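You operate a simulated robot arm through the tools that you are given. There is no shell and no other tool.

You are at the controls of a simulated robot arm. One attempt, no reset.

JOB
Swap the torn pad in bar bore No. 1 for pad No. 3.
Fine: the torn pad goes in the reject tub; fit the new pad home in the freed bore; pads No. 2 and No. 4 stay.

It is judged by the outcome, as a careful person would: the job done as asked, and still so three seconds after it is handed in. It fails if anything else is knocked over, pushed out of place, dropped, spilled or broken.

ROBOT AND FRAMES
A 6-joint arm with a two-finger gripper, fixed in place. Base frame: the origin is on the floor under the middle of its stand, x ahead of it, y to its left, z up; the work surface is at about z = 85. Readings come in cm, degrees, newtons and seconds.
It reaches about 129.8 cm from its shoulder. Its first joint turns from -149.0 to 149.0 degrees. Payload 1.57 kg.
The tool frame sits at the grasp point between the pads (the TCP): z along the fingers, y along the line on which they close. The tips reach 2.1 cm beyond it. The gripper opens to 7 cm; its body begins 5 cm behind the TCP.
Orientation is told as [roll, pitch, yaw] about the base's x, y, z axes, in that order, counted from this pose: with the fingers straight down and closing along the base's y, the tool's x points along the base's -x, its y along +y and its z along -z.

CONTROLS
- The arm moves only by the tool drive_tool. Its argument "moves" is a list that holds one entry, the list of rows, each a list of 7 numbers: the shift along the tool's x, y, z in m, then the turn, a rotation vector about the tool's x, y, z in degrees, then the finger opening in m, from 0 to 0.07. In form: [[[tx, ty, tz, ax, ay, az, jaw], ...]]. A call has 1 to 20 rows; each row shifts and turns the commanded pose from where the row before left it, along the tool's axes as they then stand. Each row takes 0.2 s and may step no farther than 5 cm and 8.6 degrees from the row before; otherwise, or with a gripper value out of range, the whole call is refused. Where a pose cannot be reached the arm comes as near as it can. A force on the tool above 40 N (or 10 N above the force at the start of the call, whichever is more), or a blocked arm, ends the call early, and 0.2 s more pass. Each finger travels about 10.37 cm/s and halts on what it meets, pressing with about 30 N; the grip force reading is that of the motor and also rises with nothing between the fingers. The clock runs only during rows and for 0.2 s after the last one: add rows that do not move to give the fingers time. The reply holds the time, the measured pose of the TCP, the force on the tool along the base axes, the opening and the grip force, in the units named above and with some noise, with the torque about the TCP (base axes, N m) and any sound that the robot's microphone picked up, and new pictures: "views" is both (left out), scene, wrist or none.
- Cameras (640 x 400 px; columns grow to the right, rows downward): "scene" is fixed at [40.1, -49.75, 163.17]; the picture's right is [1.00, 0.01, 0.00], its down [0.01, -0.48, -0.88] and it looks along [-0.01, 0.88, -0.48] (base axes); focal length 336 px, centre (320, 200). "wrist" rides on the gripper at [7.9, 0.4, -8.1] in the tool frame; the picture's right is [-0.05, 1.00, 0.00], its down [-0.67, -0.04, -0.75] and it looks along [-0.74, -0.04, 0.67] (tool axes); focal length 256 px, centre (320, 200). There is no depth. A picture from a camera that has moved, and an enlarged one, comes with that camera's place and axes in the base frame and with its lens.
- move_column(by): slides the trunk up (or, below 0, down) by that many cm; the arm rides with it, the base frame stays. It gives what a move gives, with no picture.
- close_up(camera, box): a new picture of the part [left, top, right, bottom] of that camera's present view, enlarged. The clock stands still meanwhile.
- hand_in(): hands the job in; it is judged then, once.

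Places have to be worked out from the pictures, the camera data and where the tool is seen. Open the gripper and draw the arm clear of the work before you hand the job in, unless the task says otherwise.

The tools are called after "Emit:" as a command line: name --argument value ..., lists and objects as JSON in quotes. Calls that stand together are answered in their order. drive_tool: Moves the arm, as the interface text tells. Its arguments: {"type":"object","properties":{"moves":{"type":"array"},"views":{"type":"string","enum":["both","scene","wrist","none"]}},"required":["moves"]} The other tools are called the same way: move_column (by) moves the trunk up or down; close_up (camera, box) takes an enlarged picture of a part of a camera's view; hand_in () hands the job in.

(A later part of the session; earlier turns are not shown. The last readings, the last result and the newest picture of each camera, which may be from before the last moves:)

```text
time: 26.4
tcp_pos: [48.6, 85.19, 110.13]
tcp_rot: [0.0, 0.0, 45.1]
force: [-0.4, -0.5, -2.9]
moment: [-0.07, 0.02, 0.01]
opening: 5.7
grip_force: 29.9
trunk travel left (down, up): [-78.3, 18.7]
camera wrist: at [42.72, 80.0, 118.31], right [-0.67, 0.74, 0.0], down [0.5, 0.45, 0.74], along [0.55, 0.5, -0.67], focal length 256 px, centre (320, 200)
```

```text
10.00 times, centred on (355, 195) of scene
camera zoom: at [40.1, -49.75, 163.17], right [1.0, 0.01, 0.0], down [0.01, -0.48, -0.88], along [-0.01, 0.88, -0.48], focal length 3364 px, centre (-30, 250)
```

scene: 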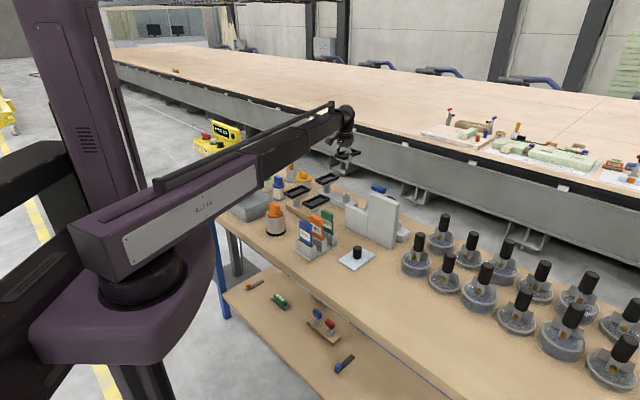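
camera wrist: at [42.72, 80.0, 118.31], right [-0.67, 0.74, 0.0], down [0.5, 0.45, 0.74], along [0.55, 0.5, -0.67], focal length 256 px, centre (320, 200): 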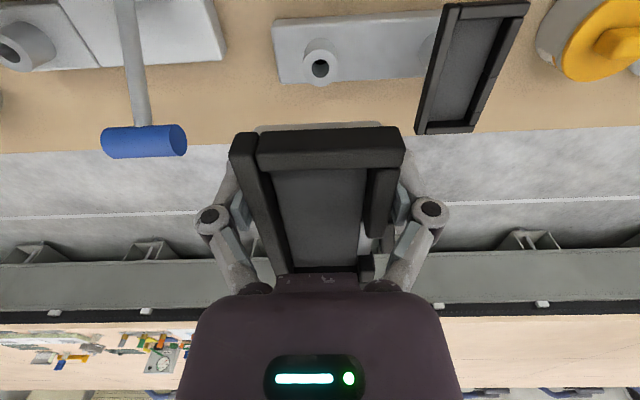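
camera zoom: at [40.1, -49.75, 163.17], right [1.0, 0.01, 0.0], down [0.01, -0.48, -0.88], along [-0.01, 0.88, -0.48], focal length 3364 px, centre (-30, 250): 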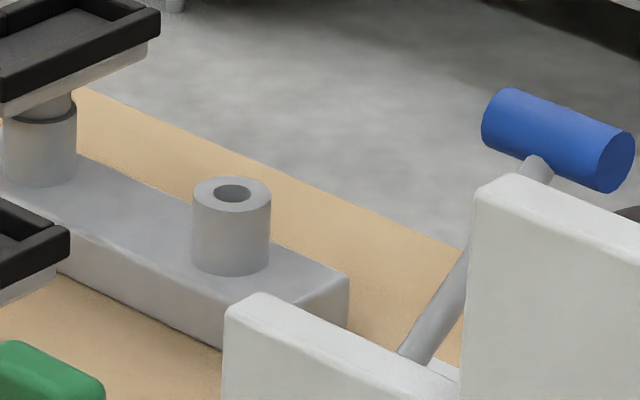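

Bore mouth is at about (50.3,87.0, z 91), ~1.7 cm wide, stem ~1.55 cm with a tapered tip about 5.3 cm below the TCP. I now carry the torn pad at this height over to the grey REJECT tub (centre ≈(6.6,83.5)).

Emit:
drive_tool --moves '[[[0.015, 0.0126, 0, 0, 0, 0, 0.05], [0.0263, 0.0221, 0, 0, 0, 0, 0.05], [0.0263, 0.0221, 0, 0, 0, 0, 0.05], [0.0263, 0.0221, 0, 0, 0, 0, 0.05], [0.0263, 0.0221, 0, 0, 0, 0, 0.05], [0.0263, 0.0221, 0, 0, 0, 0, 0.05], [0.0263, 0.0221, 0, 0, 0, 0, 0.05], [0.0263, 0.0221, 0, 0, 0, 0, 0.05], [0.0263, 0.0221, 0, 0, 0, 0, 0.05], [0.0263, 0.0221, 0, 0, 0, 0, 0.05], [0.0263, 0.0221, 0, 0, 0, 0, 0.05], [0.0263, 0.0221, 0, 0, 0, 0, 0.05], [0.005, 0.004, 0, 0, 0, 0, 0.05]]]' --views "none"

Emit:
drive_tool --moves '[[[0, 0, 0, 0, 0, -4.5, 0.05], [0, 0, 0, 0, 0, -8.1, 0.05], [0, 0, 0, 0, 0, -8.1, 0.05], [0, 0, 0, 0, 0, -8.1, 0.05], [0, 0, 0, 0, 0, -8.1, 0.05], [0, 0, 0, 0, 0, -8.1, 0.05], [0, 0, 0, 0, 0, -8.1, 0.05], [0, 0, 0, 0, 0, -8.1, 0.05], [0, 0, 0, 0, 0, -8.1, 0.05], [0, 0, 0, 0, 0, -8.1, 0.05], [0, 0, 0, 0, 0, -8.1, 0.05], [0, 0, 0, 0, 0, -4.5, 0.05]]]' --views "both"

```text
time: 29.2
tcp_pos: [8.3, 81.68, 110.03]
tcp_rot: [0.0, 0.0, 45.1]
force: [0.4, 0.5, -2.2]
moment: [-0.08, 0.06, -0.03]
opening: 5.75
grip_force: 30.3
trunk travel left (down, up): [-78.3, 18.7]
```

```text
time: 31.8
tcp_pos: [8.34, 81.74, 110.12]
tcp_rot: [0.0, 0.1, 135.2]
force: [0.1, 0.6, -2.3]
moment: [0.0, -0.02, -0.01]
opening: 5.72
grip_force: 30.3
trunk travel left (down, up): [-78.3, 18.7]
camera wrist: at [13.7, 75.9, 118.33], right [-0.74, -0.67, 0.0], down [-0.45, 0.5, 0.74], along [-0.5, 0.55, -0.67], focal length 256 px, centre (320, 200)
```

scene: 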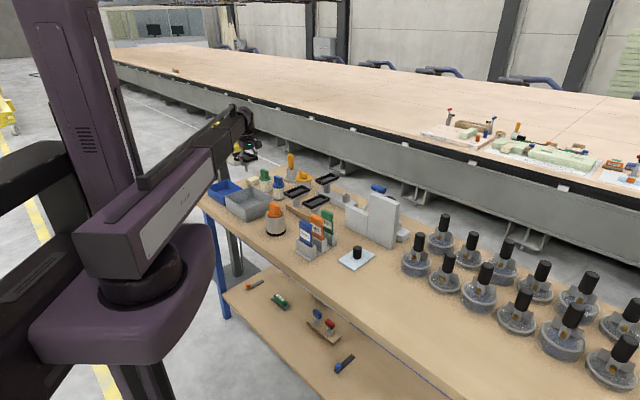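
wrist: 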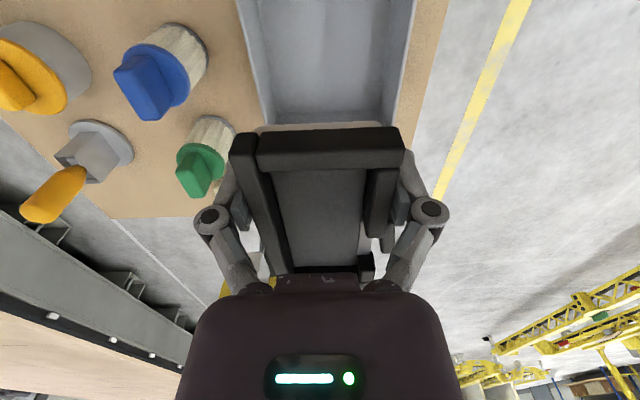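

The pad hangs over the tub. I zoom to measure the tub's rim relative to the gripper before lowering.

Emit:
close_up --camera "wrist" --box '[200, 0, 440, 150]'

Emit:
close_up --camera "scene" --box '[190, 120, 300, 230]'

```text
2.67 times, centred on (320, 75) of wrist
camera zoom: at [13.7, 75.9, 118.33], right [-0.74, -0.67, 0.0], down [-0.45, 0.5, 0.74], along [-0.5, 0.55, -0.67], focal length 683 px, centre (320, 533)
```

zoom: 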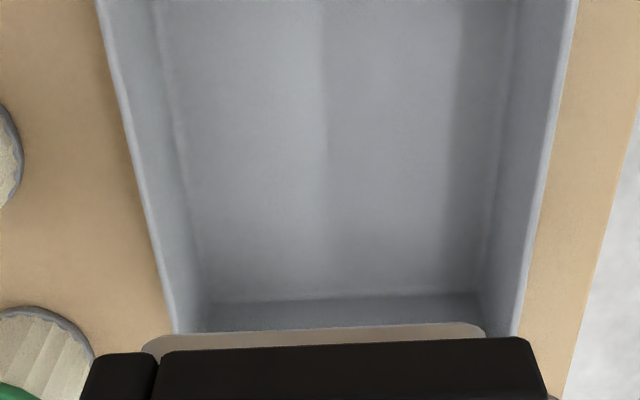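

```text
3.64 times, centred on (245, 175) of scene
camera zoom: at [40.1, -49.75, 163.17], right [1.0, 0.01, 0.0], down [0.01, -0.48, -0.88], along [-0.01, 0.88, -0.48], focal length 1223 px, centre (593, 291)
```

zoom: 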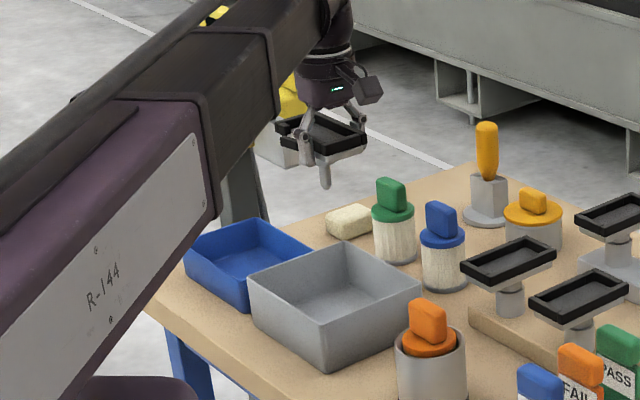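

The tub centre is about 0.7 cm further along tool +y; lengthwise it is aligned. I shift 0.7 cm and lower the trunk in steps to bring the stem tip near the tub floor.

Emit:
drive_tool --moves '[[[0, 0.007, 0, 0, 0, 0, 0.05], [0, 0, 0, 0, 0, 0, 0.05]]]' --views "none"

Emit:
move_column --by -10

Emit:
drive_tool --moves '[[[0, 0, 0, 0, 0, 0, 0.05]]]' --views "both"

Emit:
close_up --camera "scene" --box '[190, 150, 290, 230]'

```text
time: 32.4
tcp_pos: [7.93, 81.12, 110.02]
tcp_rot: [-0.1, 0.0, 135.0]
force: [0.3, 0.4, -2.3]
moment: [-0.06, -0.02, -0.02]
opening: 5.72
grip_force: 29.5
trunk travel left (down, up): [-78.3, 18.7]
```

```text
time: 33.8
tcp_pos: [7.79, 81.14, 100.02]
tcp_rot: [0.0, 0.1, 135.0]
force: [0.1, 0.0, -1.9]
moment: [-0.02, -0.02, 0.0]
opening: 5.72
grip_force: 29.6
trunk travel left (down, up): [-68.3, 28.7]
```

```text
time: 34.2
tcp_pos: [7.85, 81.21, 100.06]
tcp_rot: [0.0, -0.1, 135.0]
force: [-0.2, -0.8, -3.3]
moment: [-0.07, -0.02, -0.01]
opening: 5.73
grip_force: 30.2
trunk travel left (down, up): [-68.3, 28.7]
camera wrist: at [13.17, 75.39, 108.33], right [-0.74, -0.67, 0.0], down [-0.45, 0.5, 0.74], along [-0.5, 0.55, -0.67], focal length 256 px, centre (320, 200)
```

scene: 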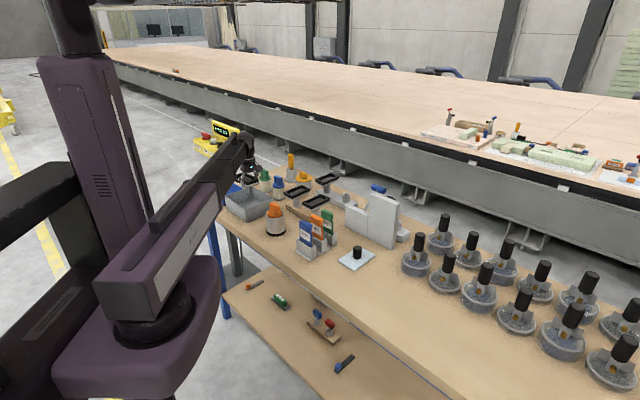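
wrist: 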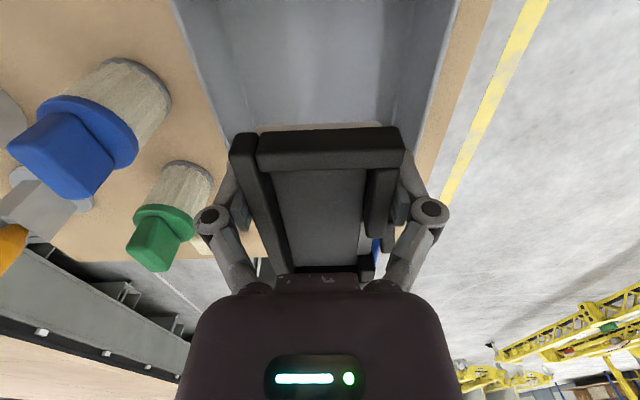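

```text
5.00 times, centred on (240, 190) of scene
camera zoom: at [40.1, -49.75, 163.17], right [1.0, 0.01, 0.0], down [0.01, -0.48, -0.88], along [-0.01, 0.88, -0.48], focal length 1682 px, centre (720, 250)
```

zoom: 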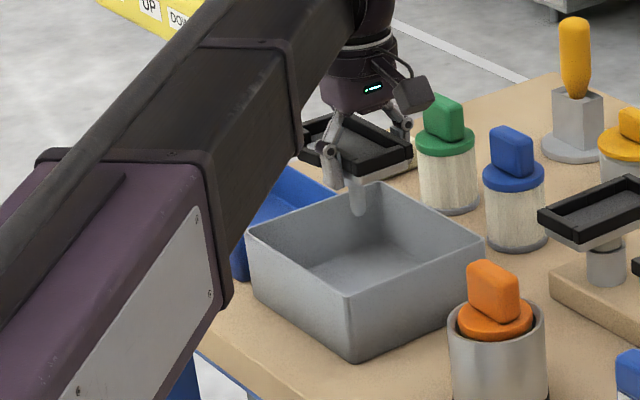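

Alignment stays good; the stem is over the tub interior. I lower further 7 cm, then by small steps to feel for the floor.

Emit:
move_column --by -7

Emit:
drive_tool --moves '[[[0, 0, 0, 0, 0, 0, 0.05]]]' --views "both"

Emit:
close_up --camera "scene" --box '[190, 150, 290, 230]'

```text
time: 35.2
tcp_pos: [7.96, 81.19, 93.26]
tcp_rot: [0.1, 0.0, 135.0]
force: [1.1, 0.3, -2.1]
moment: [-0.02, -0.03, 0.0]
opening: 5.74
grip_force: 30.3
trunk travel left (down, up): [-61.3, 35.7]
```

```text
time: 35.6
tcp_pos: [7.85, 81.22, 93.12]
tcp_rot: [0.0, 0.0, 135.0]
force: [0.2, 0.2, -3.1]
moment: [-0.04, -0.05, -0.02]
opening: 5.73
grip_force: 29.7
trunk travel left (down, up): [-61.3, 35.7]
camera wrist: at [13.17, 75.39, 101.33], right [-0.74, -0.67, 0.0], down [-0.45, 0.5, 0.74], along [-0.5, 0.55, -0.67], focal length 256 px, centre (320, 200)
```

scene: 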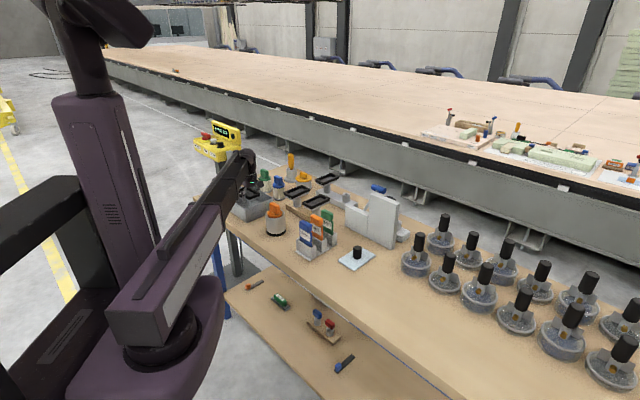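
wrist: 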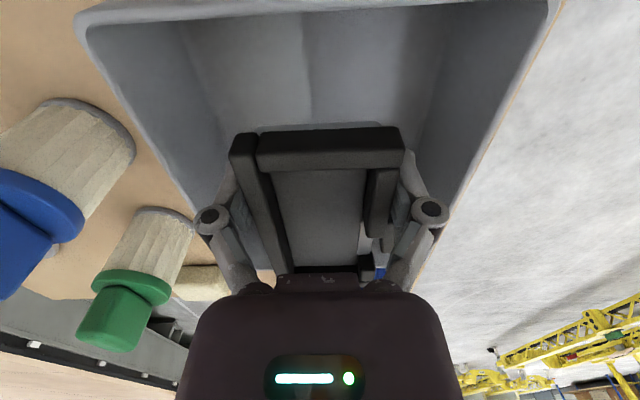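

```text
5.00 times, centred on (240, 190) of scene
camera zoom: at [40.1, -49.75, 163.17], right [1.0, 0.01, 0.0], down [0.01, -0.48, -0.88], along [-0.01, 0.88, -0.48], focal length 1682 px, centre (720, 250)
```

zoom: 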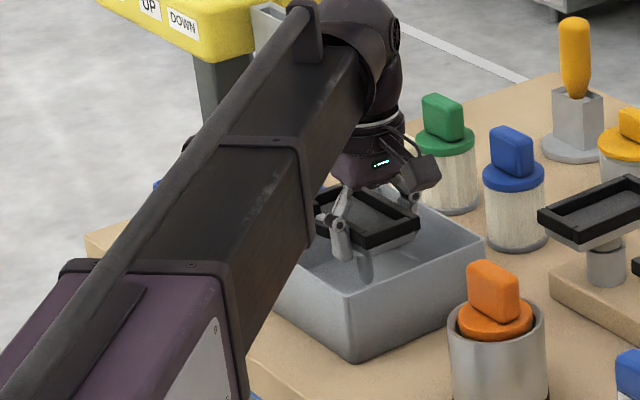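

The pad is well inside the tub opening. I lower in small steps to set the stem tip on the floor.

Emit:
move_column --by -1

Emit:
move_column --by -0.5

```text
time: 36.2
tcp_pos: [7.93, 81.15, 92.21]
tcp_rot: [0.1, -0.1, 135.0]
force: [-0.7, -0.1, -2.1]
moment: [-0.04, -0.07, 0.01]
opening: 5.7
grip_force: 30.3
trunk travel left (down, up): [-60.3, 36.7]
```

```text
time: 36.8
tcp_pos: [7.8, 81.26, 91.56]
tcp_rot: [-0.2, 0.0, 135.0]
force: [0.6, 3.1, 7.8]
moment: [0.29, 0.09, -0.06]
opening: 5.75
grip_force: 30.4
trunk travel left (down, up): [-59.8, 37.2]
```

The stem tip touches the tub floor (7.8 N up). I open the gripper to release the torn pad and look.

Emit:
drive_tool --moves '[[[0, 0, 0, 0, 0, 0, 0.06], [0, 0, 0, 0, 0, 0, 0.065], [0, 0, 0, 0, 0, 0, 0.07], [0, 0, 0, 0, 0, 0, 0.07], [0, 0, 0, 0, 0, 0, 0.07], [0, 0, 0, 0, 0, 0, 0.07]]]' --views "both"

Emit:
close_up --camera "scene" --box '[190, 150, 290, 230]'

```text
time: 38.2
tcp_pos: [7.93, 81.17, 91.62]
tcp_rot: [0.0, -0.1, 135.0]
force: [-0.8, -0.1, 0.4]
moment: [-0.02, 0.0, -0.01]
opening: 6.99
grip_force: 0.0
trunk travel left (down, up): [-59.8, 37.2]
camera wrist: at [13.17, 75.37, 99.85], right [-0.74, -0.67, 0.0], down [-0.45, 0.5, 0.74], along [-0.5, 0.55, -0.67], focal length 256 px, centre (320, 200)
```

scene: 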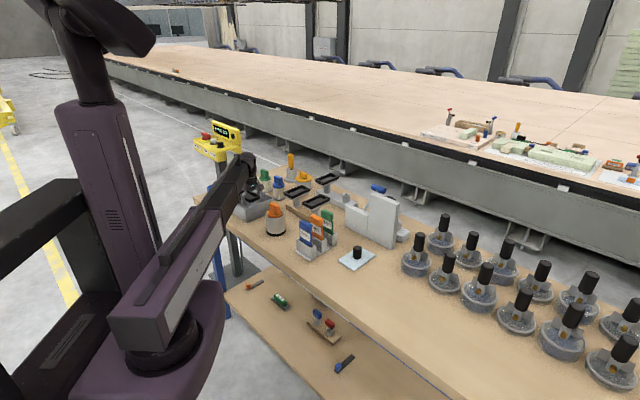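
wrist: 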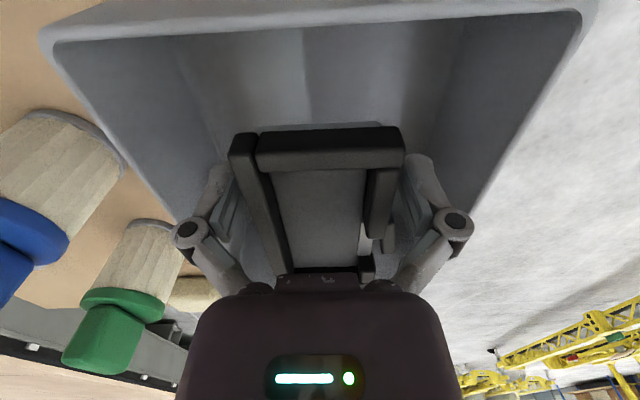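

```text
5.00 times, centred on (240, 190) of scene
camera zoom: at [40.1, -49.75, 163.17], right [1.0, 0.01, 0.0], down [0.01, -0.48, -0.88], along [-0.01, 0.88, -0.48], focal length 1682 px, centre (720, 250)
```

zoom: 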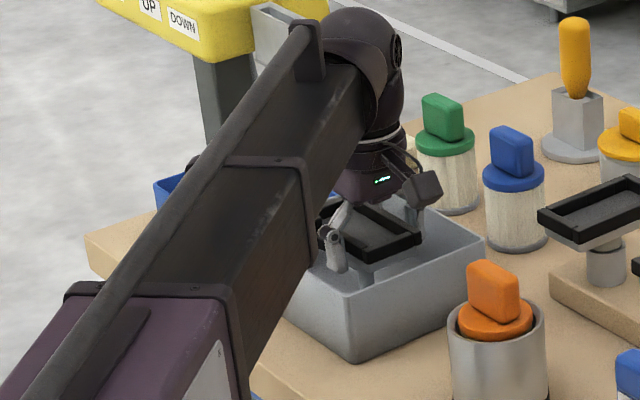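

The pad stands free between the open fingers inside the tub. I raise the gripper straight up and check.

Emit:
move_column --by 4

Emit:
move_column --by 14

Emit:
drive_tool --moves '[[[0, 0, 0, 0, 0, 0, 0.07]]]' --views "both"

Emit:
close_up --camera "scene" --box '[190, 150, 290, 230]'

Emit:
close_up --camera "wrist" --box '[200, 0, 440, 150]'

```text
time: 39.0
tcp_pos: [7.88, 81.25, 95.65]
tcp_rot: [0.0, 0.0, 135.0]
force: [-0.2, -0.3, -0.2]
moment: [-0.02, 0.01, 0.01]
opening: 7.02
grip_force: 0.2
trunk travel left (down, up): [-63.8, 33.2]
```

```text
time: 40.7
tcp_pos: [7.77, 81.18, 109.62]
tcp_rot: [0.0, 0.0, 135.0]
force: [0.5, 0.0, -0.8]
moment: [0.03, 0.04, 0.04]
opening: 6.99
grip_force: 0.2
trunk travel left (down, up): [-77.8, 19.2]
```

```text
time: 41.1
tcp_pos: [7.79, 81.2, 109.69]
tcp_rot: [-0.1, 0.0, 135.0]
force: [0.1, 0.1, -0.1]
moment: [0.04, 0.02, -0.02]
opening: 7.01
grip_force: 0.1
trunk travel left (down, up): [-77.8, 19.2]
camera wrist: at [13.17, 75.38, 117.84], right [-0.74, -0.67, 0.0], down [-0.45, 0.5, 0.74], along [-0.5, 0.55, -0.67], focal length 256 px, centre (320, 200)
```

scene: 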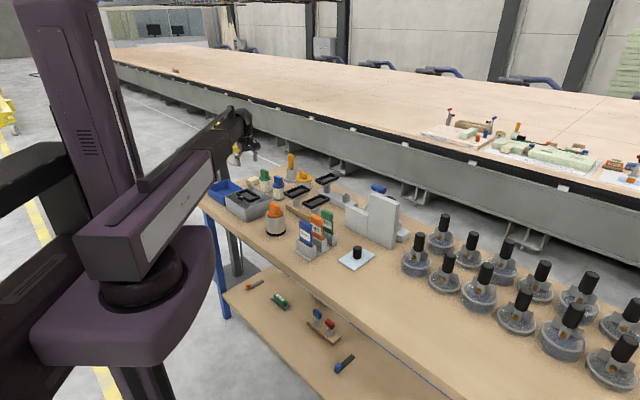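
wrist: 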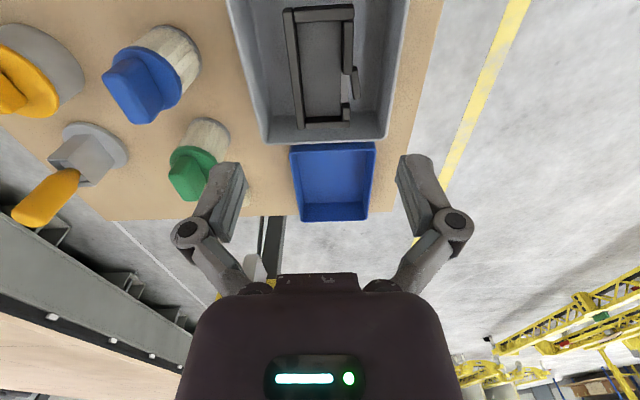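

```text
5.00 times, centred on (240, 190) of scene
camera zoom: at [40.1, -49.75, 163.17], right [1.0, 0.01, 0.0], down [0.01, -0.48, -0.88], along [-0.01, 0.88, -0.48], focal length 1682 px, centre (720, 250)
```

zoom: 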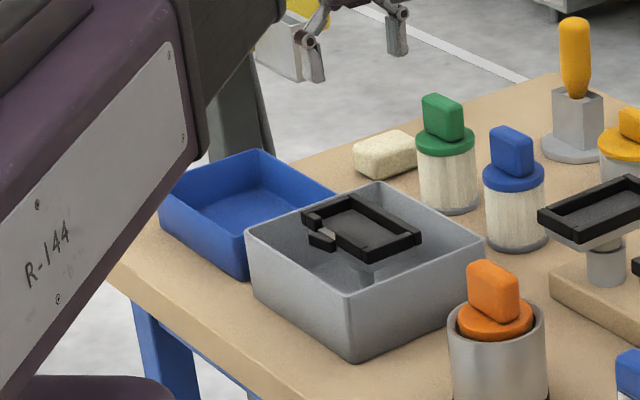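

```text
2.67 times, centred on (320, 75) of wrist
camera zoom: at [13.17, 75.38, 117.84], right [-0.74, -0.67, 0.0], down [-0.45, 0.5, 0.74], along [-0.5, 0.55, -0.67], focal length 683 px, centre (320, 533)
```

zoom: 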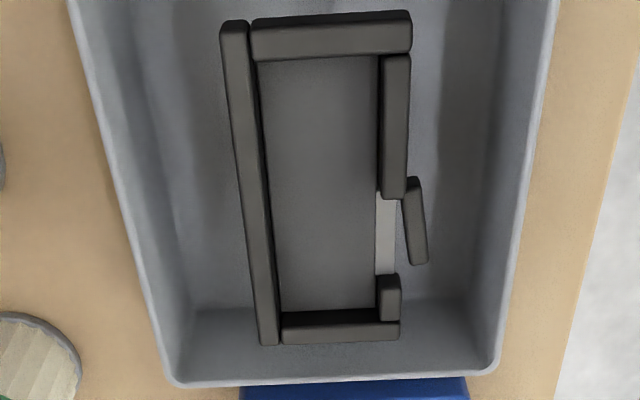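

The torn pad now stands inside the REJECT tub. Next I turn back to yaw 45° and move above pad No. 3 (≈(37,73.4)), using the same off-centre relation as at No. 1 for comparison.

Emit:
drive_tool --moves '[[[0, 0, 0, 0, 0, 8.18, 0.07], [0, 0, 0, 0, 0, 8.18, 0.07], [0, 0, 0, 0, 0, 8.18, 0.07], [0, 0, 0, 0, 0, 8.18, 0.07], [0, 0, 0, 0, 0, 8.18, 0.07], [0, 0, 0, 0, 0, 8.18, 0.07], [0, 0, 0, 0, 0, 8.18, 0.07], [0, 0, 0, 0, 0, 8.18, 0.07], [0, 0, 0, 0, 0, 8.18, 0.07], [0, 0, 0, 0, 0, 8.18, 0.07], [0, 0, 0, 0, 0, 8.18, 0.07], [-0.01564, -0.0326, 0, 0, 0, 0, 0.07], [-0.01564, -0.0326, 0, 0, 0, 0, 0.07], [-0.01564, -0.0326, 0, 0, 0, 0, 0.07], [-0.01564, -0.0326, 0, 0, 0, 0, 0.07], [-0.01564, -0.0326, 0, 0, 0, 0, 0.07], [-0.01564, -0.0326, 0, 0, 0, 0, 0.07], [-0.01564, -0.0326, 0, 0, 0, 0, 0.07], [-0.01564, -0.0326, 0, 0, 0, 0, 0.07]]]' --views "both"

Emit:
close_up --camera "wrist" --box '[200, 0, 440, 150]'

```text
time: 45.1
tcp_pos: [35.25, 71.64, 109.65]
tcp_rot: [0.0, -0.1, 45.2]
force: [0.4, -0.1, -1.3]
moment: [0.0, 0.03, -0.03]
opening: 7.0
grip_force: 0.0
trunk travel left (down, up): [-77.8, 19.2]
camera wrist: at [29.32, 66.45, 117.84], right [-0.67, 0.74, 0.0], down [0.5, 0.45, 0.74], along [0.55, 0.5, -0.67], focal length 256 px, centre (320, 200)
```

scene: 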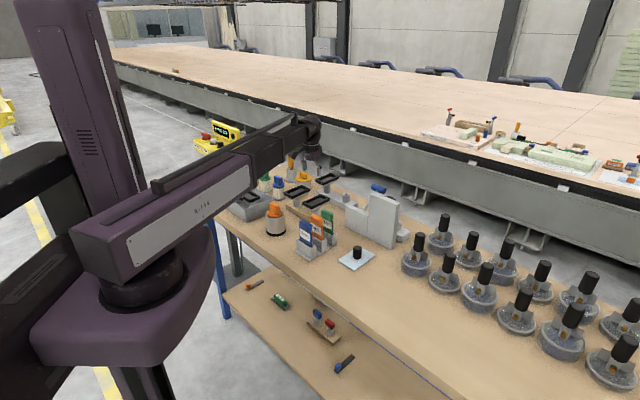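
wrist: 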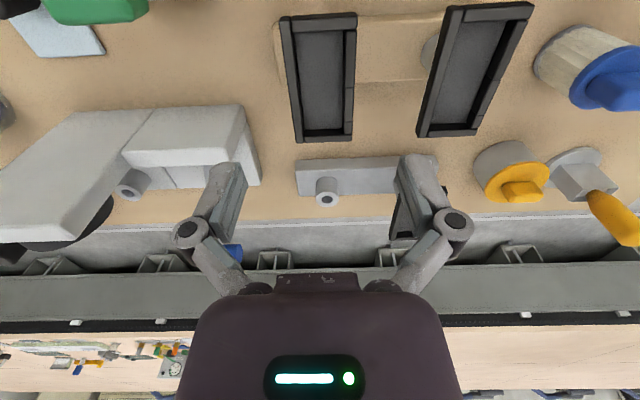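

```text
2.67 times, centred on (320, 75) of wrist
camera zoom: at [29.32, 66.45, 117.84], right [-0.67, 0.74, 0.0], down [0.5, 0.45, 0.74], along [0.55, 0.5, -0.67], focal length 683 px, centre (320, 533)
```

zoom: 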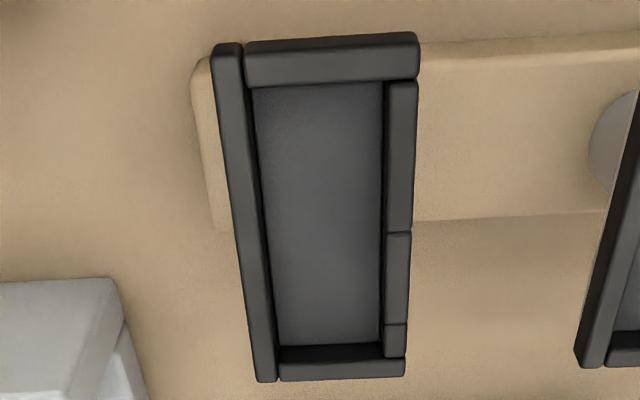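

Pad No. 3's centre measures at about (36.9,73.6), yaw 45°, same rim height and size as No. 1. I lower by 11 cm to the same height as the No. 1 reference picture to compare the two views.

Emit:
move_column --by -11

Emit:
drive_tool --moves '[[[0, 0, 0, 0, 0, 0, 0.07]]]' --views "both"

Emit:
close_up --camera "wrist" --box '[180, 0, 460, 240]'

```text
time: 46.5
tcp_pos: [35.12, 71.67, 98.58]
tcp_rot: [0.0, 0.0, 45.0]
force: [-0.9, 0.0, 0.5]
moment: [0.0, 0.0, -0.02]
opening: 7.02
grip_force: 0.0
trunk travel left (down, up): [-66.8, 30.2]
```

```text
time: 46.9
tcp_pos: [35.03, 71.76, 98.68]
tcp_rot: [0.0, -0.1, 45.1]
force: [0.3, 0.1, -0.1]
moment: [-0.03, -0.02, -0.02]
opening: 7.0
grip_force: 0.1
trunk travel left (down, up): [-66.8, 30.2]
camera wrist: at [29.26, 66.47, 106.85], right [-0.67, 0.74, 0.0], down [0.5, 0.45, 0.74], along [0.55, 0.5, -0.67], focal length 256 px, centre (320, 200)
```

scene: 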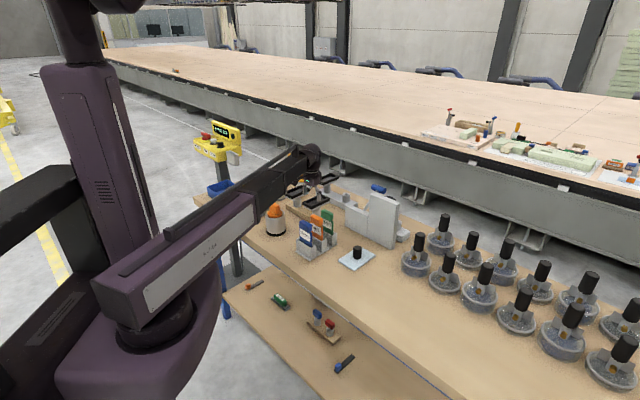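
wrist: 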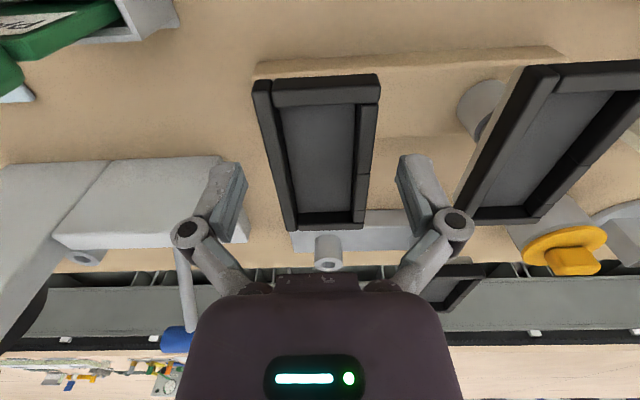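

```text
1.67 times, centred on (320, 120) of wrist
camera zoom: at [29.26, 66.47, 106.85], right [-0.67, 0.74, 0.0], down [0.5, 0.45, 0.74], along [0.55, 0.5, -0.67], focal length 427 px, centre (320, 333)
```

zoom: 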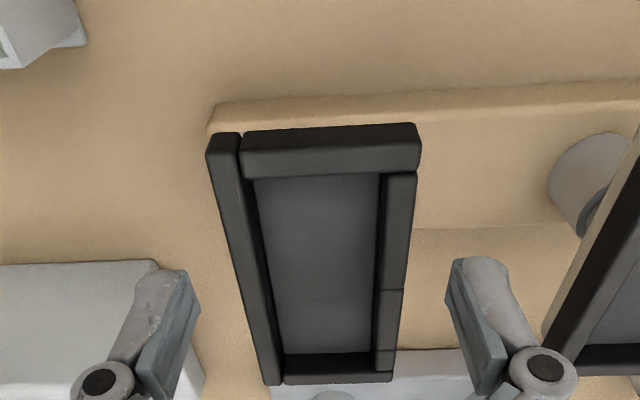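

The No. 3 view matches the No. 1 reference to within about 2 px (≈0.05 cm), so pad spacing is 19.1 cm along the pad axis with no lateral offset. I shift 2.7 cm to grip No. 3 over its centre, then lower to gripping height.

Emit:
drive_tool --moves '[[[-0.0135, 0, 0, 0, 0, 0, 0.07], [-0.0135, 0, 0, 0, 0, 0, 0.07], [0, 0, 0, 0, 0, 0, 0.07]]]' --views "none"

Emit:
move_column --by -2.5

Emit:
move_column --by -2.0

Emit:
drive_tool --moves '[[[0, 0, 0, 0, 0, 0, 0.07]]]' --views "both"

Emit:
close_up --camera "wrist" --box '[200, 100, 440, 300]'

Emit:
close_up --camera "scene" --box '[270, 140, 370, 220]'

```text
time: 47.7
tcp_pos: [36.94, 73.66, 98.64]
tcp_rot: [0.1, 0.0, 44.9]
force: [0.6, 0.3, -0.5]
moment: [-0.03, -0.03, 0.01]
opening: 7.02
grip_force: 0.1
trunk travel left (down, up): [-66.8, 30.2]
```

```text
time: 48.4
tcp_pos: [36.99, 73.5, 96.18]
tcp_rot: [0.0, 0.0, 44.9]
force: [0.0, 0.1, -0.3]
moment: [0.0, 0.01, -0.03]
opening: 7.0
grip_force: 0.1
trunk travel left (down, up): [-64.3, 32.7]
```

```text
time: 49.1
tcp_pos: [36.97, 73.57, 94.08]
tcp_rot: [0.0, 0.0, 45.0]
force: [0.3, 0.1, 0.1]
moment: [0.0, 0.02, -0.02]
opening: 7.02
grip_force: 0.0
trunk travel left (down, up): [-62.3, 34.7]
```

```text
time: 49.5
tcp_pos: [36.97, 73.67, 94.18]
tcp_rot: [0.0, 0.1, 45.0]
force: [-0.3, -0.2, 0.4]
moment: [0.01, 0.02, 0.0]
opening: 6.98
grip_force: 0.1
trunk travel left (down, up): [-62.3, 34.7]
camera wrist: at [31.16, 68.36, 102.35], right [-0.67, 0.74, 0.0], down [0.5, 0.45, 0.74], along [0.55, 0.5, -0.67], focal length 256 px, centre (320, 200)
```

scene: 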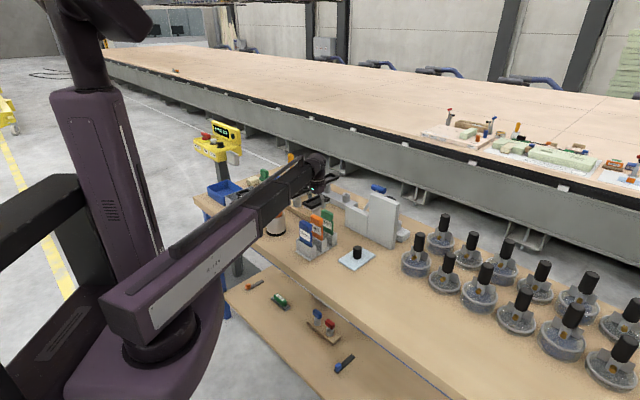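
wrist: 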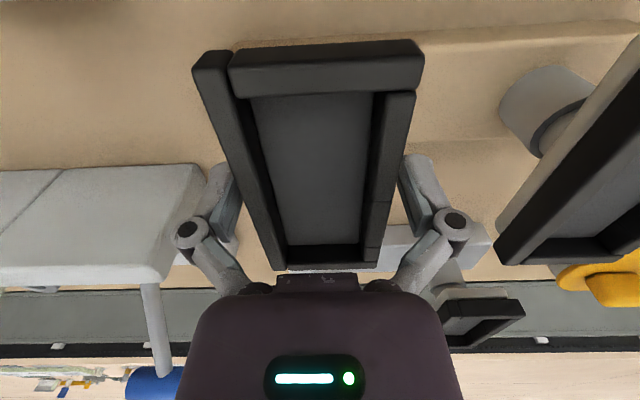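

```text
2.00 times, centred on (320, 200) of wrist
camera zoom: at [31.16, 68.36, 102.35], right [-0.67, 0.74, 0.0], down [0.5, 0.45, 0.74], along [0.55, 0.5, -0.67], focal length 512 px, centre (320, 200)
```

zoom: 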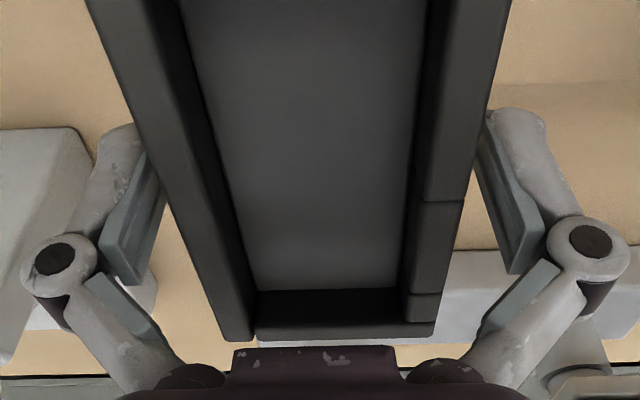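

```text
5.00 times, centred on (320, 180) of scene
camera zoom: at [40.1, -49.75, 163.17], right [1.0, 0.01, 0.0], down [0.01, -0.48, -0.88], along [-0.01, 0.88, -0.48], focal length 1682 px, centre (320, 300)
```

zoom: 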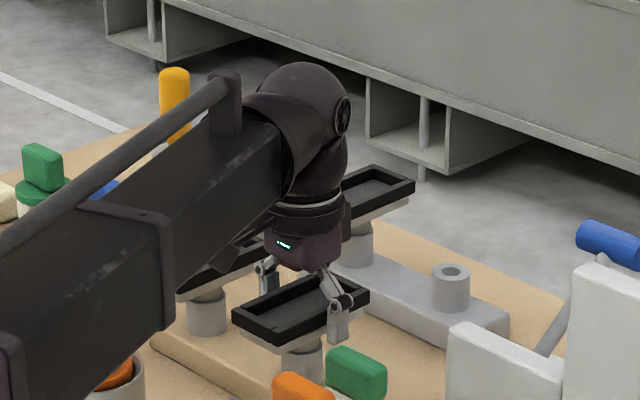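

Fingers straddle No. 3 centred. I close gently on it.

Emit:
drive_tool --moves '[[[0, 0, 0, 0, 0, 0, 0.062], [0, 0, 0, 0, 0, 0, 0.058], [0, 0, 0, 0, 0, 0, 0.054], [0, 0, 0, 0, 0, 0, 0.05], [0, 0, 0, 0, 0, 0, 0.05]]]' --views "wrist"

Emit:
close_up --camera "wrist" --box '[180, 20, 460, 300]'

```text
time: 50.7
tcp_pos: [37.06, 73.59, 94.06]
tcp_rot: [0.1, 0.0, 45.0]
force: [2.6, 0.8, 5.9]
moment: [-0.05, -0.04, 0.03]
opening: 5.7
grip_force: 29.9
trunk travel left (down, up): [-62.3, 34.7]
camera wrist: at [31.17, 68.34, 102.37], right [-0.67, 0.74, 0.0], down [0.5, 0.45, 0.75], along [0.55, 0.5, -0.67], focal length 256 px, centre (320, 200)
```

wrist: 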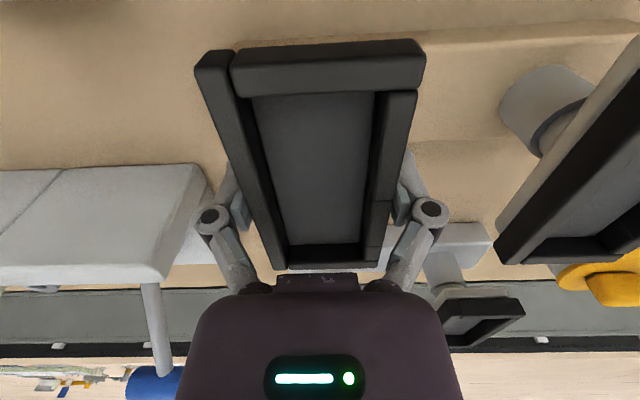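

```text
1.43 times, centred on (320, 160) of wrist
camera zoom: at [31.17, 68.34, 102.37], right [-0.67, 0.74, 0.0], down [0.5, 0.45, 0.75], along [0.55, 0.5, -0.67], focal length 366 px, centre (320, 257)
```

zoom: 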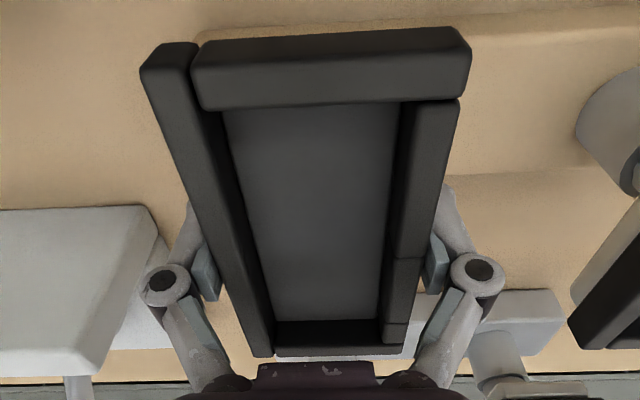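

No. 3 is held (5.70 cm, 30 N), with the same small self-centring shift as No. 1 had. I lift 2 cm, then 8 cm more, and check.

Emit:
move_column --by 2

Emit:
move_column --by 8

Emit:
drive_tool --moves '[[[0, 0, 0, 0, 0, 0, 0.05]]]' --views "both"

Emit:
close_up --camera "scene" --box '[270, 130, 370, 220]'

```text
time: 51.3
tcp_pos: [37.07, 73.67, 96.07]
tcp_rot: [0.0, 0.1, 44.9]
force: [0.1, 0.0, -2.3]
moment: [-0.03, 0.02, -0.02]
opening: 5.71
grip_force: 29.8
trunk travel left (down, up): [-64.3, 32.7]
```

```text
time: 52.5
tcp_pos: [37.03, 73.69, 104.06]
tcp_rot: [0.0, -0.1, 45.0]
force: [0.1, -0.4, -2.3]
moment: [0.05, -0.01, 0.01]
opening: 5.75
grip_force: 30.2
trunk travel left (down, up): [-72.3, 24.7]
```

```text
time: 52.9
tcp_pos: [37.08, 73.61, 104.11]
tcp_rot: [-0.1, 0.0, 45.1]
force: [0.4, -1.0, -2.1]
moment: [0.0, -0.01, -0.01]
opening: 5.72
grip_force: 30.6
trunk travel left (down, up): [-72.3, 24.7]
camera wrist: at [31.17, 68.39, 112.32], right [-0.67, 0.74, 0.0], down [0.5, 0.45, 0.74], along [0.55, 0.5, -0.67], focal length 256 px, centre (320, 200)
```

scene: 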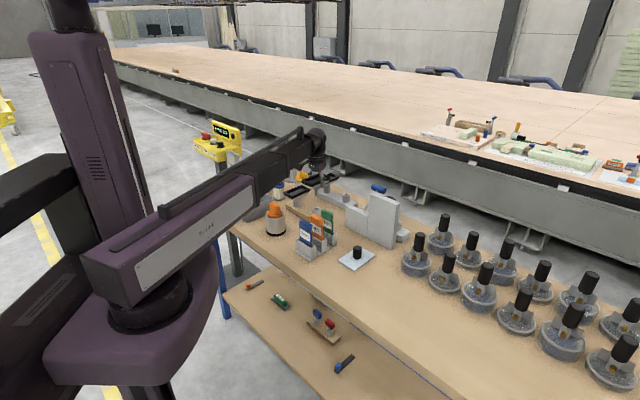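
wrist: 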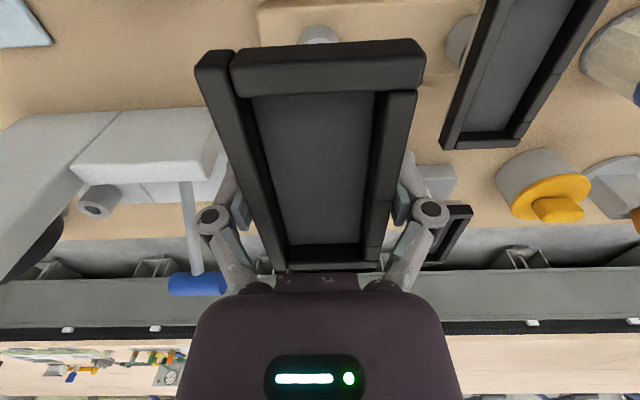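

```text
4.44 times, centred on (320, 175) of scene
camera zoom: at [40.1, -49.75, 163.17], right [1.0, 0.01, 0.0], down [0.01, -0.48, -0.88], along [-0.01, 0.88, -0.48], focal length 1495 px, centre (320, 311)
```

zoom: 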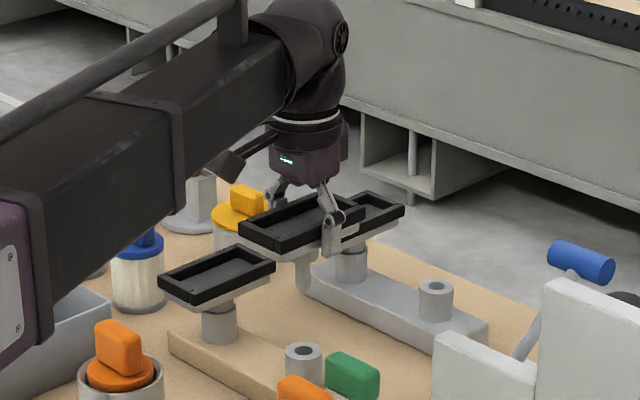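

Both bores and the new pad are visible, and all is clear. I move 19.0 cm straight along the pad axis (tool −x) to bring No. 3 above bore No. 1.

Emit:
drive_tool --moves '[[[-0.01, 0, 0, 0, 0, 0, 0.05], [-0.02, 0, 0, 0, 0, 0, 0.05], [-0.02, 0, 0, 0, 0, 0, 0.05], [-0.02, 0, 0, 0, 0, 0, 0.05], [-0.02, 0, 0, 0, 0, 0, 0.05], [-0.02, 0, 0, 0, 0, 0, 0.05], [-0.02, 0, 0, 0, 0, 0, 0.05], [-0.02, 0, 0, 0, 0, 0, 0.05], [-0.02, 0, 0, 0, 0, 0, 0.05], [-0.02, 0.0003, 0, 0, 0, 0, 0.05], [0, 0, 0, 0, 0, 0, 0.05], [0, 0, 0, 0, 0, 0, 0.05]]]' --views "both"

Emit:
close_up --camera "scene" --box '[320, 130, 400, 210]'

Emit:
close_up --camera "wrist" --box '[180, 0, 460, 200]'

```text
time: 55.5
tcp_pos: [50.42, 87.15, 104.1]
tcp_rot: [-0.1, -0.1, 45.1]
force: [0.3, 0.2, -2.6]
moment: [0.03, -0.01, 0.02]
opening: 5.71
grip_force: 30.8
trunk travel left (down, up): [-72.3, 24.7]
camera wrist: at [44.59, 81.82, 112.31], right [-0.67, 0.74, 0.0], down [0.5, 0.45, 0.74], along [0.55, 0.5, -0.67], focal length 256 px, centre (320, 200)
```

scene: 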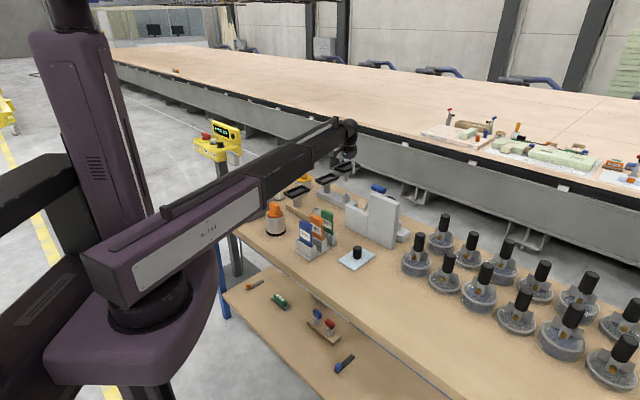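
wrist: 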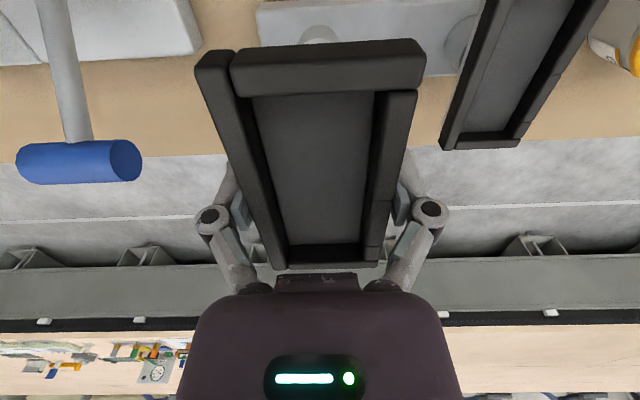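

```text
5.00 times, centred on (360, 170) of scene
camera zoom: at [40.1, -49.75, 163.17], right [1.0, 0.01, 0.0], down [0.01, -0.48, -0.88], along [-0.01, 0.88, -0.48], focal length 1682 px, centre (120, 350)
```

zoom: 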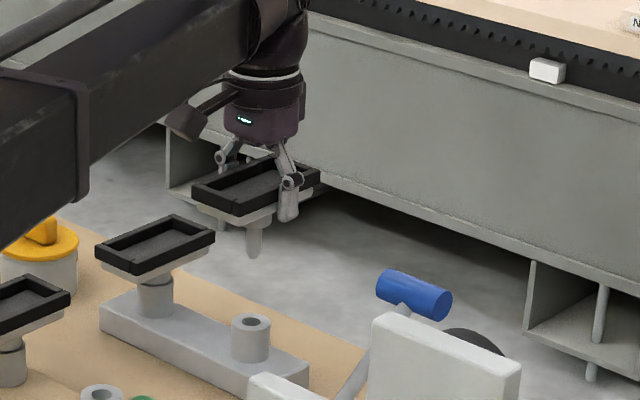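

```text
2.00 times, centred on (320, 100) of wrist
camera zoom: at [44.59, 81.82, 112.31], right [-0.67, 0.74, 0.0], down [0.5, 0.45, 0.74], along [0.55, 0.5, -0.67], focal length 512 px, centre (320, 400)
```

zoom: 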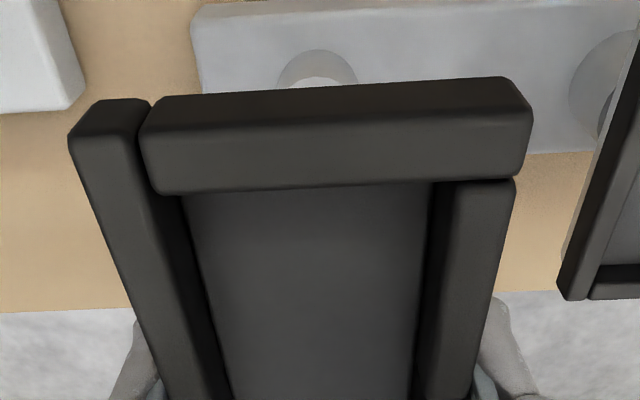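

Tool position matches the target within 0.03 cm and the scene view shows the stem over the bore. I lower 5.5 cm to bring the tip just above the bore mouth, then check.

Emit:
move_column --by -5.5

Emit:
close_up --camera "scene" --box '[330, 150, 390, 210]'

```text
time: 56.5
tcp_pos: [50.53, 87.16, 98.67]
tcp_rot: [0.0, 0.0, 45.1]
force: [-0.4, -0.6, -0.9]
moment: [0.04, -0.03, -0.04]
opening: 5.72
grip_force: 30.0
trunk travel left (down, up): [-66.8, 30.2]
```

```text
6.67 times, centred on (360, 180) of scene
camera zoom: at [40.1, -49.75, 163.17], right [1.0, 0.01, 0.0], down [0.01, -0.48, -0.88], along [-0.01, 0.88, -0.48], focal length 2242 px, centre (53, 333)
```

zoom: 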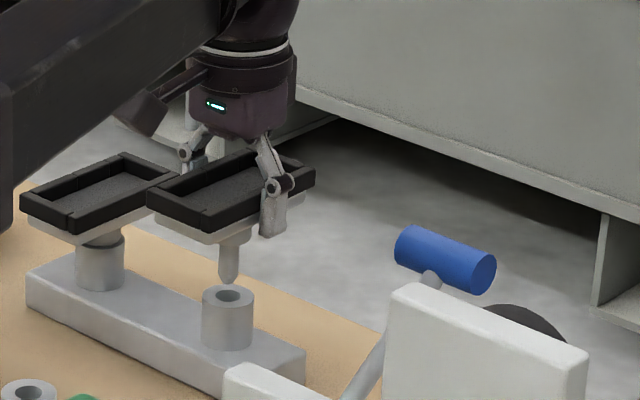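

The tip is right above the mouth and aligned. I lower in 1 cm steps watching the force.

Emit:
move_column --by -1

Emit:
move_column --by -0.7

```text
time: 57.0
tcp_pos: [50.52, 87.0, 97.63]
tcp_rot: [-0.1, -0.1, 45.0]
force: [0.3, 0.0, -2.6]
moment: [0.02, -0.01, 0.02]
opening: 5.72
grip_force: 29.7
trunk travel left (down, up): [-65.8, 31.2]
```

```text
time: 57.6
tcp_pos: [50.37, 87.05, 97.0]
tcp_rot: [0.0, 0.0, 45.0]
force: [-0.2, -0.8, -2.1]
moment: [-0.03, -0.05, 0.02]
opening: 5.73
grip_force: 29.8
trunk travel left (down, up): [-65.1, 31.9]
```

Emit:
close_up --camera "scene" --box '[340, 165, 380, 205]'

Emit:
move_column --by -0.6

Emit:
close_up --camera "scene" --box '[340, 165, 380, 205]'

```text
10.00 times, centred on (360, 185) of scene
camera zoom: at [40.1, -49.75, 163.17], right [1.0, 0.01, 0.0], down [0.01, -0.48, -0.88], along [-0.01, 0.88, -0.48], focal length 3364 px, centre (-80, 350)
```

zoom: 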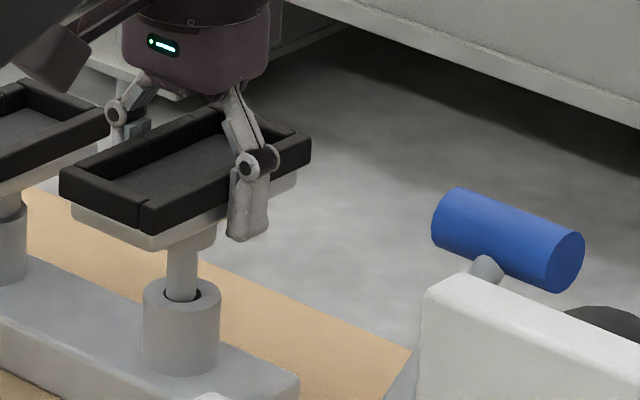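

```text
time: 58.1
tcp_pos: [50.53, 86.98, 96.35]
tcp_rot: [0.0, 0.0, 45.1]
force: [-0.7, 0.8, -1.9]
moment: [0.06, -0.02, -0.02]
opening: 5.7
grip_force: 30.5
trunk travel left (down, up): [-64.5, 32.5]
```

```text
10.00 times, centred on (360, 185) of scene
camera zoom: at [40.1, -49.75, 163.17], right [1.0, 0.01, 0.0], down [0.01, -0.48, -0.88], along [-0.01, 0.88, -0.48], focal length 3364 px, centre (-80, 350)
```

zoom: 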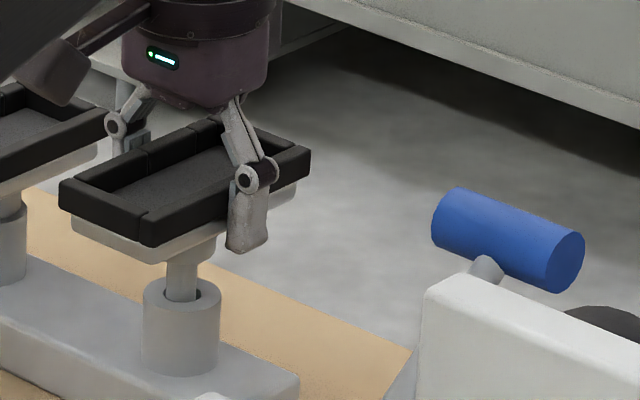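

The stem is in the bore with no side force. I continue down; home should be at trunk position −62.3 as for No. 1.

Emit:
move_column --by -1.0

Emit:
move_column --by -0.7

Emit:
move_column --by -0.3

```text
time: 58.7
tcp_pos: [50.4, 87.03, 95.4]
tcp_rot: [0.1, 0.0, 45.0]
force: [0.7, 0.2, -1.5]
moment: [0.03, 0.02, 0.0]
opening: 5.71
grip_force: 30.2
trunk travel left (down, up): [-63.5, 33.5]
```

```text
time: 59.3
tcp_pos: [50.46, 87.05, 94.62]
tcp_rot: [0.0, 0.0, 44.9]
force: [-0.2, -1.1, -2.9]
moment: [-0.01, -0.05, -0.01]
opening: 5.71
grip_force: 29.8
trunk travel left (down, up): [-62.8, 34.2]
```

```text
time: 59.8
tcp_pos: [50.48, 87.08, 94.41]
tcp_rot: [-0.1, 0.1, 45.0]
force: [-0.3, 1.1, -2.2]
moment: [0.04, -0.01, 0.0]
opening: 5.71
grip_force: 29.9
trunk travel left (down, up): [-62.5, 34.5]
```

Emit:
move_column --by -0.2

Emit:
move_column --by -0.15

Emit:
close_up --camera "scene" --box '[310, 160, 380, 210]'

```text
time: 60.3
tcp_pos: [50.51, 87.1, 94.26]
tcp_rot: [0.0, 0.0, 45.0]
force: [1.6, 3.4, 6.1]
moment: [-0.06, 0.01, 0.01]
opening: 5.73
grip_force: 29.7
trunk travel left (down, up): [-62.3, 34.7]
```

```text
time: 60.8
tcp_pos: [50.39, 86.95, 94.15]
tcp_rot: [0.0, -0.1, 45.0]
force: [4.9, 8.5, 23.5]
moment: [0.03, 0.08, -0.06]
opening: 5.74
grip_force: 29.9
trunk travel left (down, up): [-62.1, 34.9]
```

```text
8.00 times, centred on (345, 185) of scene
camera zoom: at [40.1, -49.75, 163.17], right [1.0, 0.01, 0.0], down [0.01, -0.48, -0.88], along [-0.01, 0.88, -0.48], focal length 2691 px, centre (120, 320)
```

zoom: 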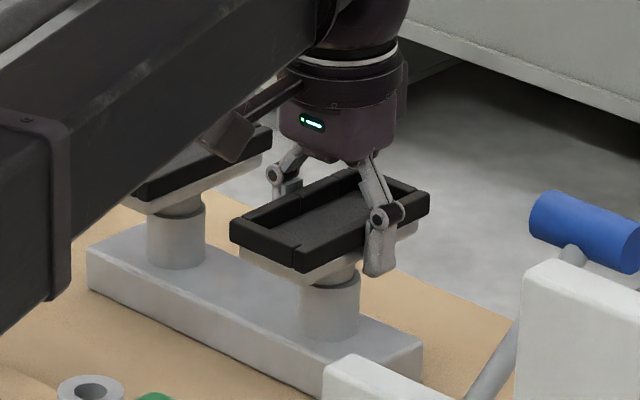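

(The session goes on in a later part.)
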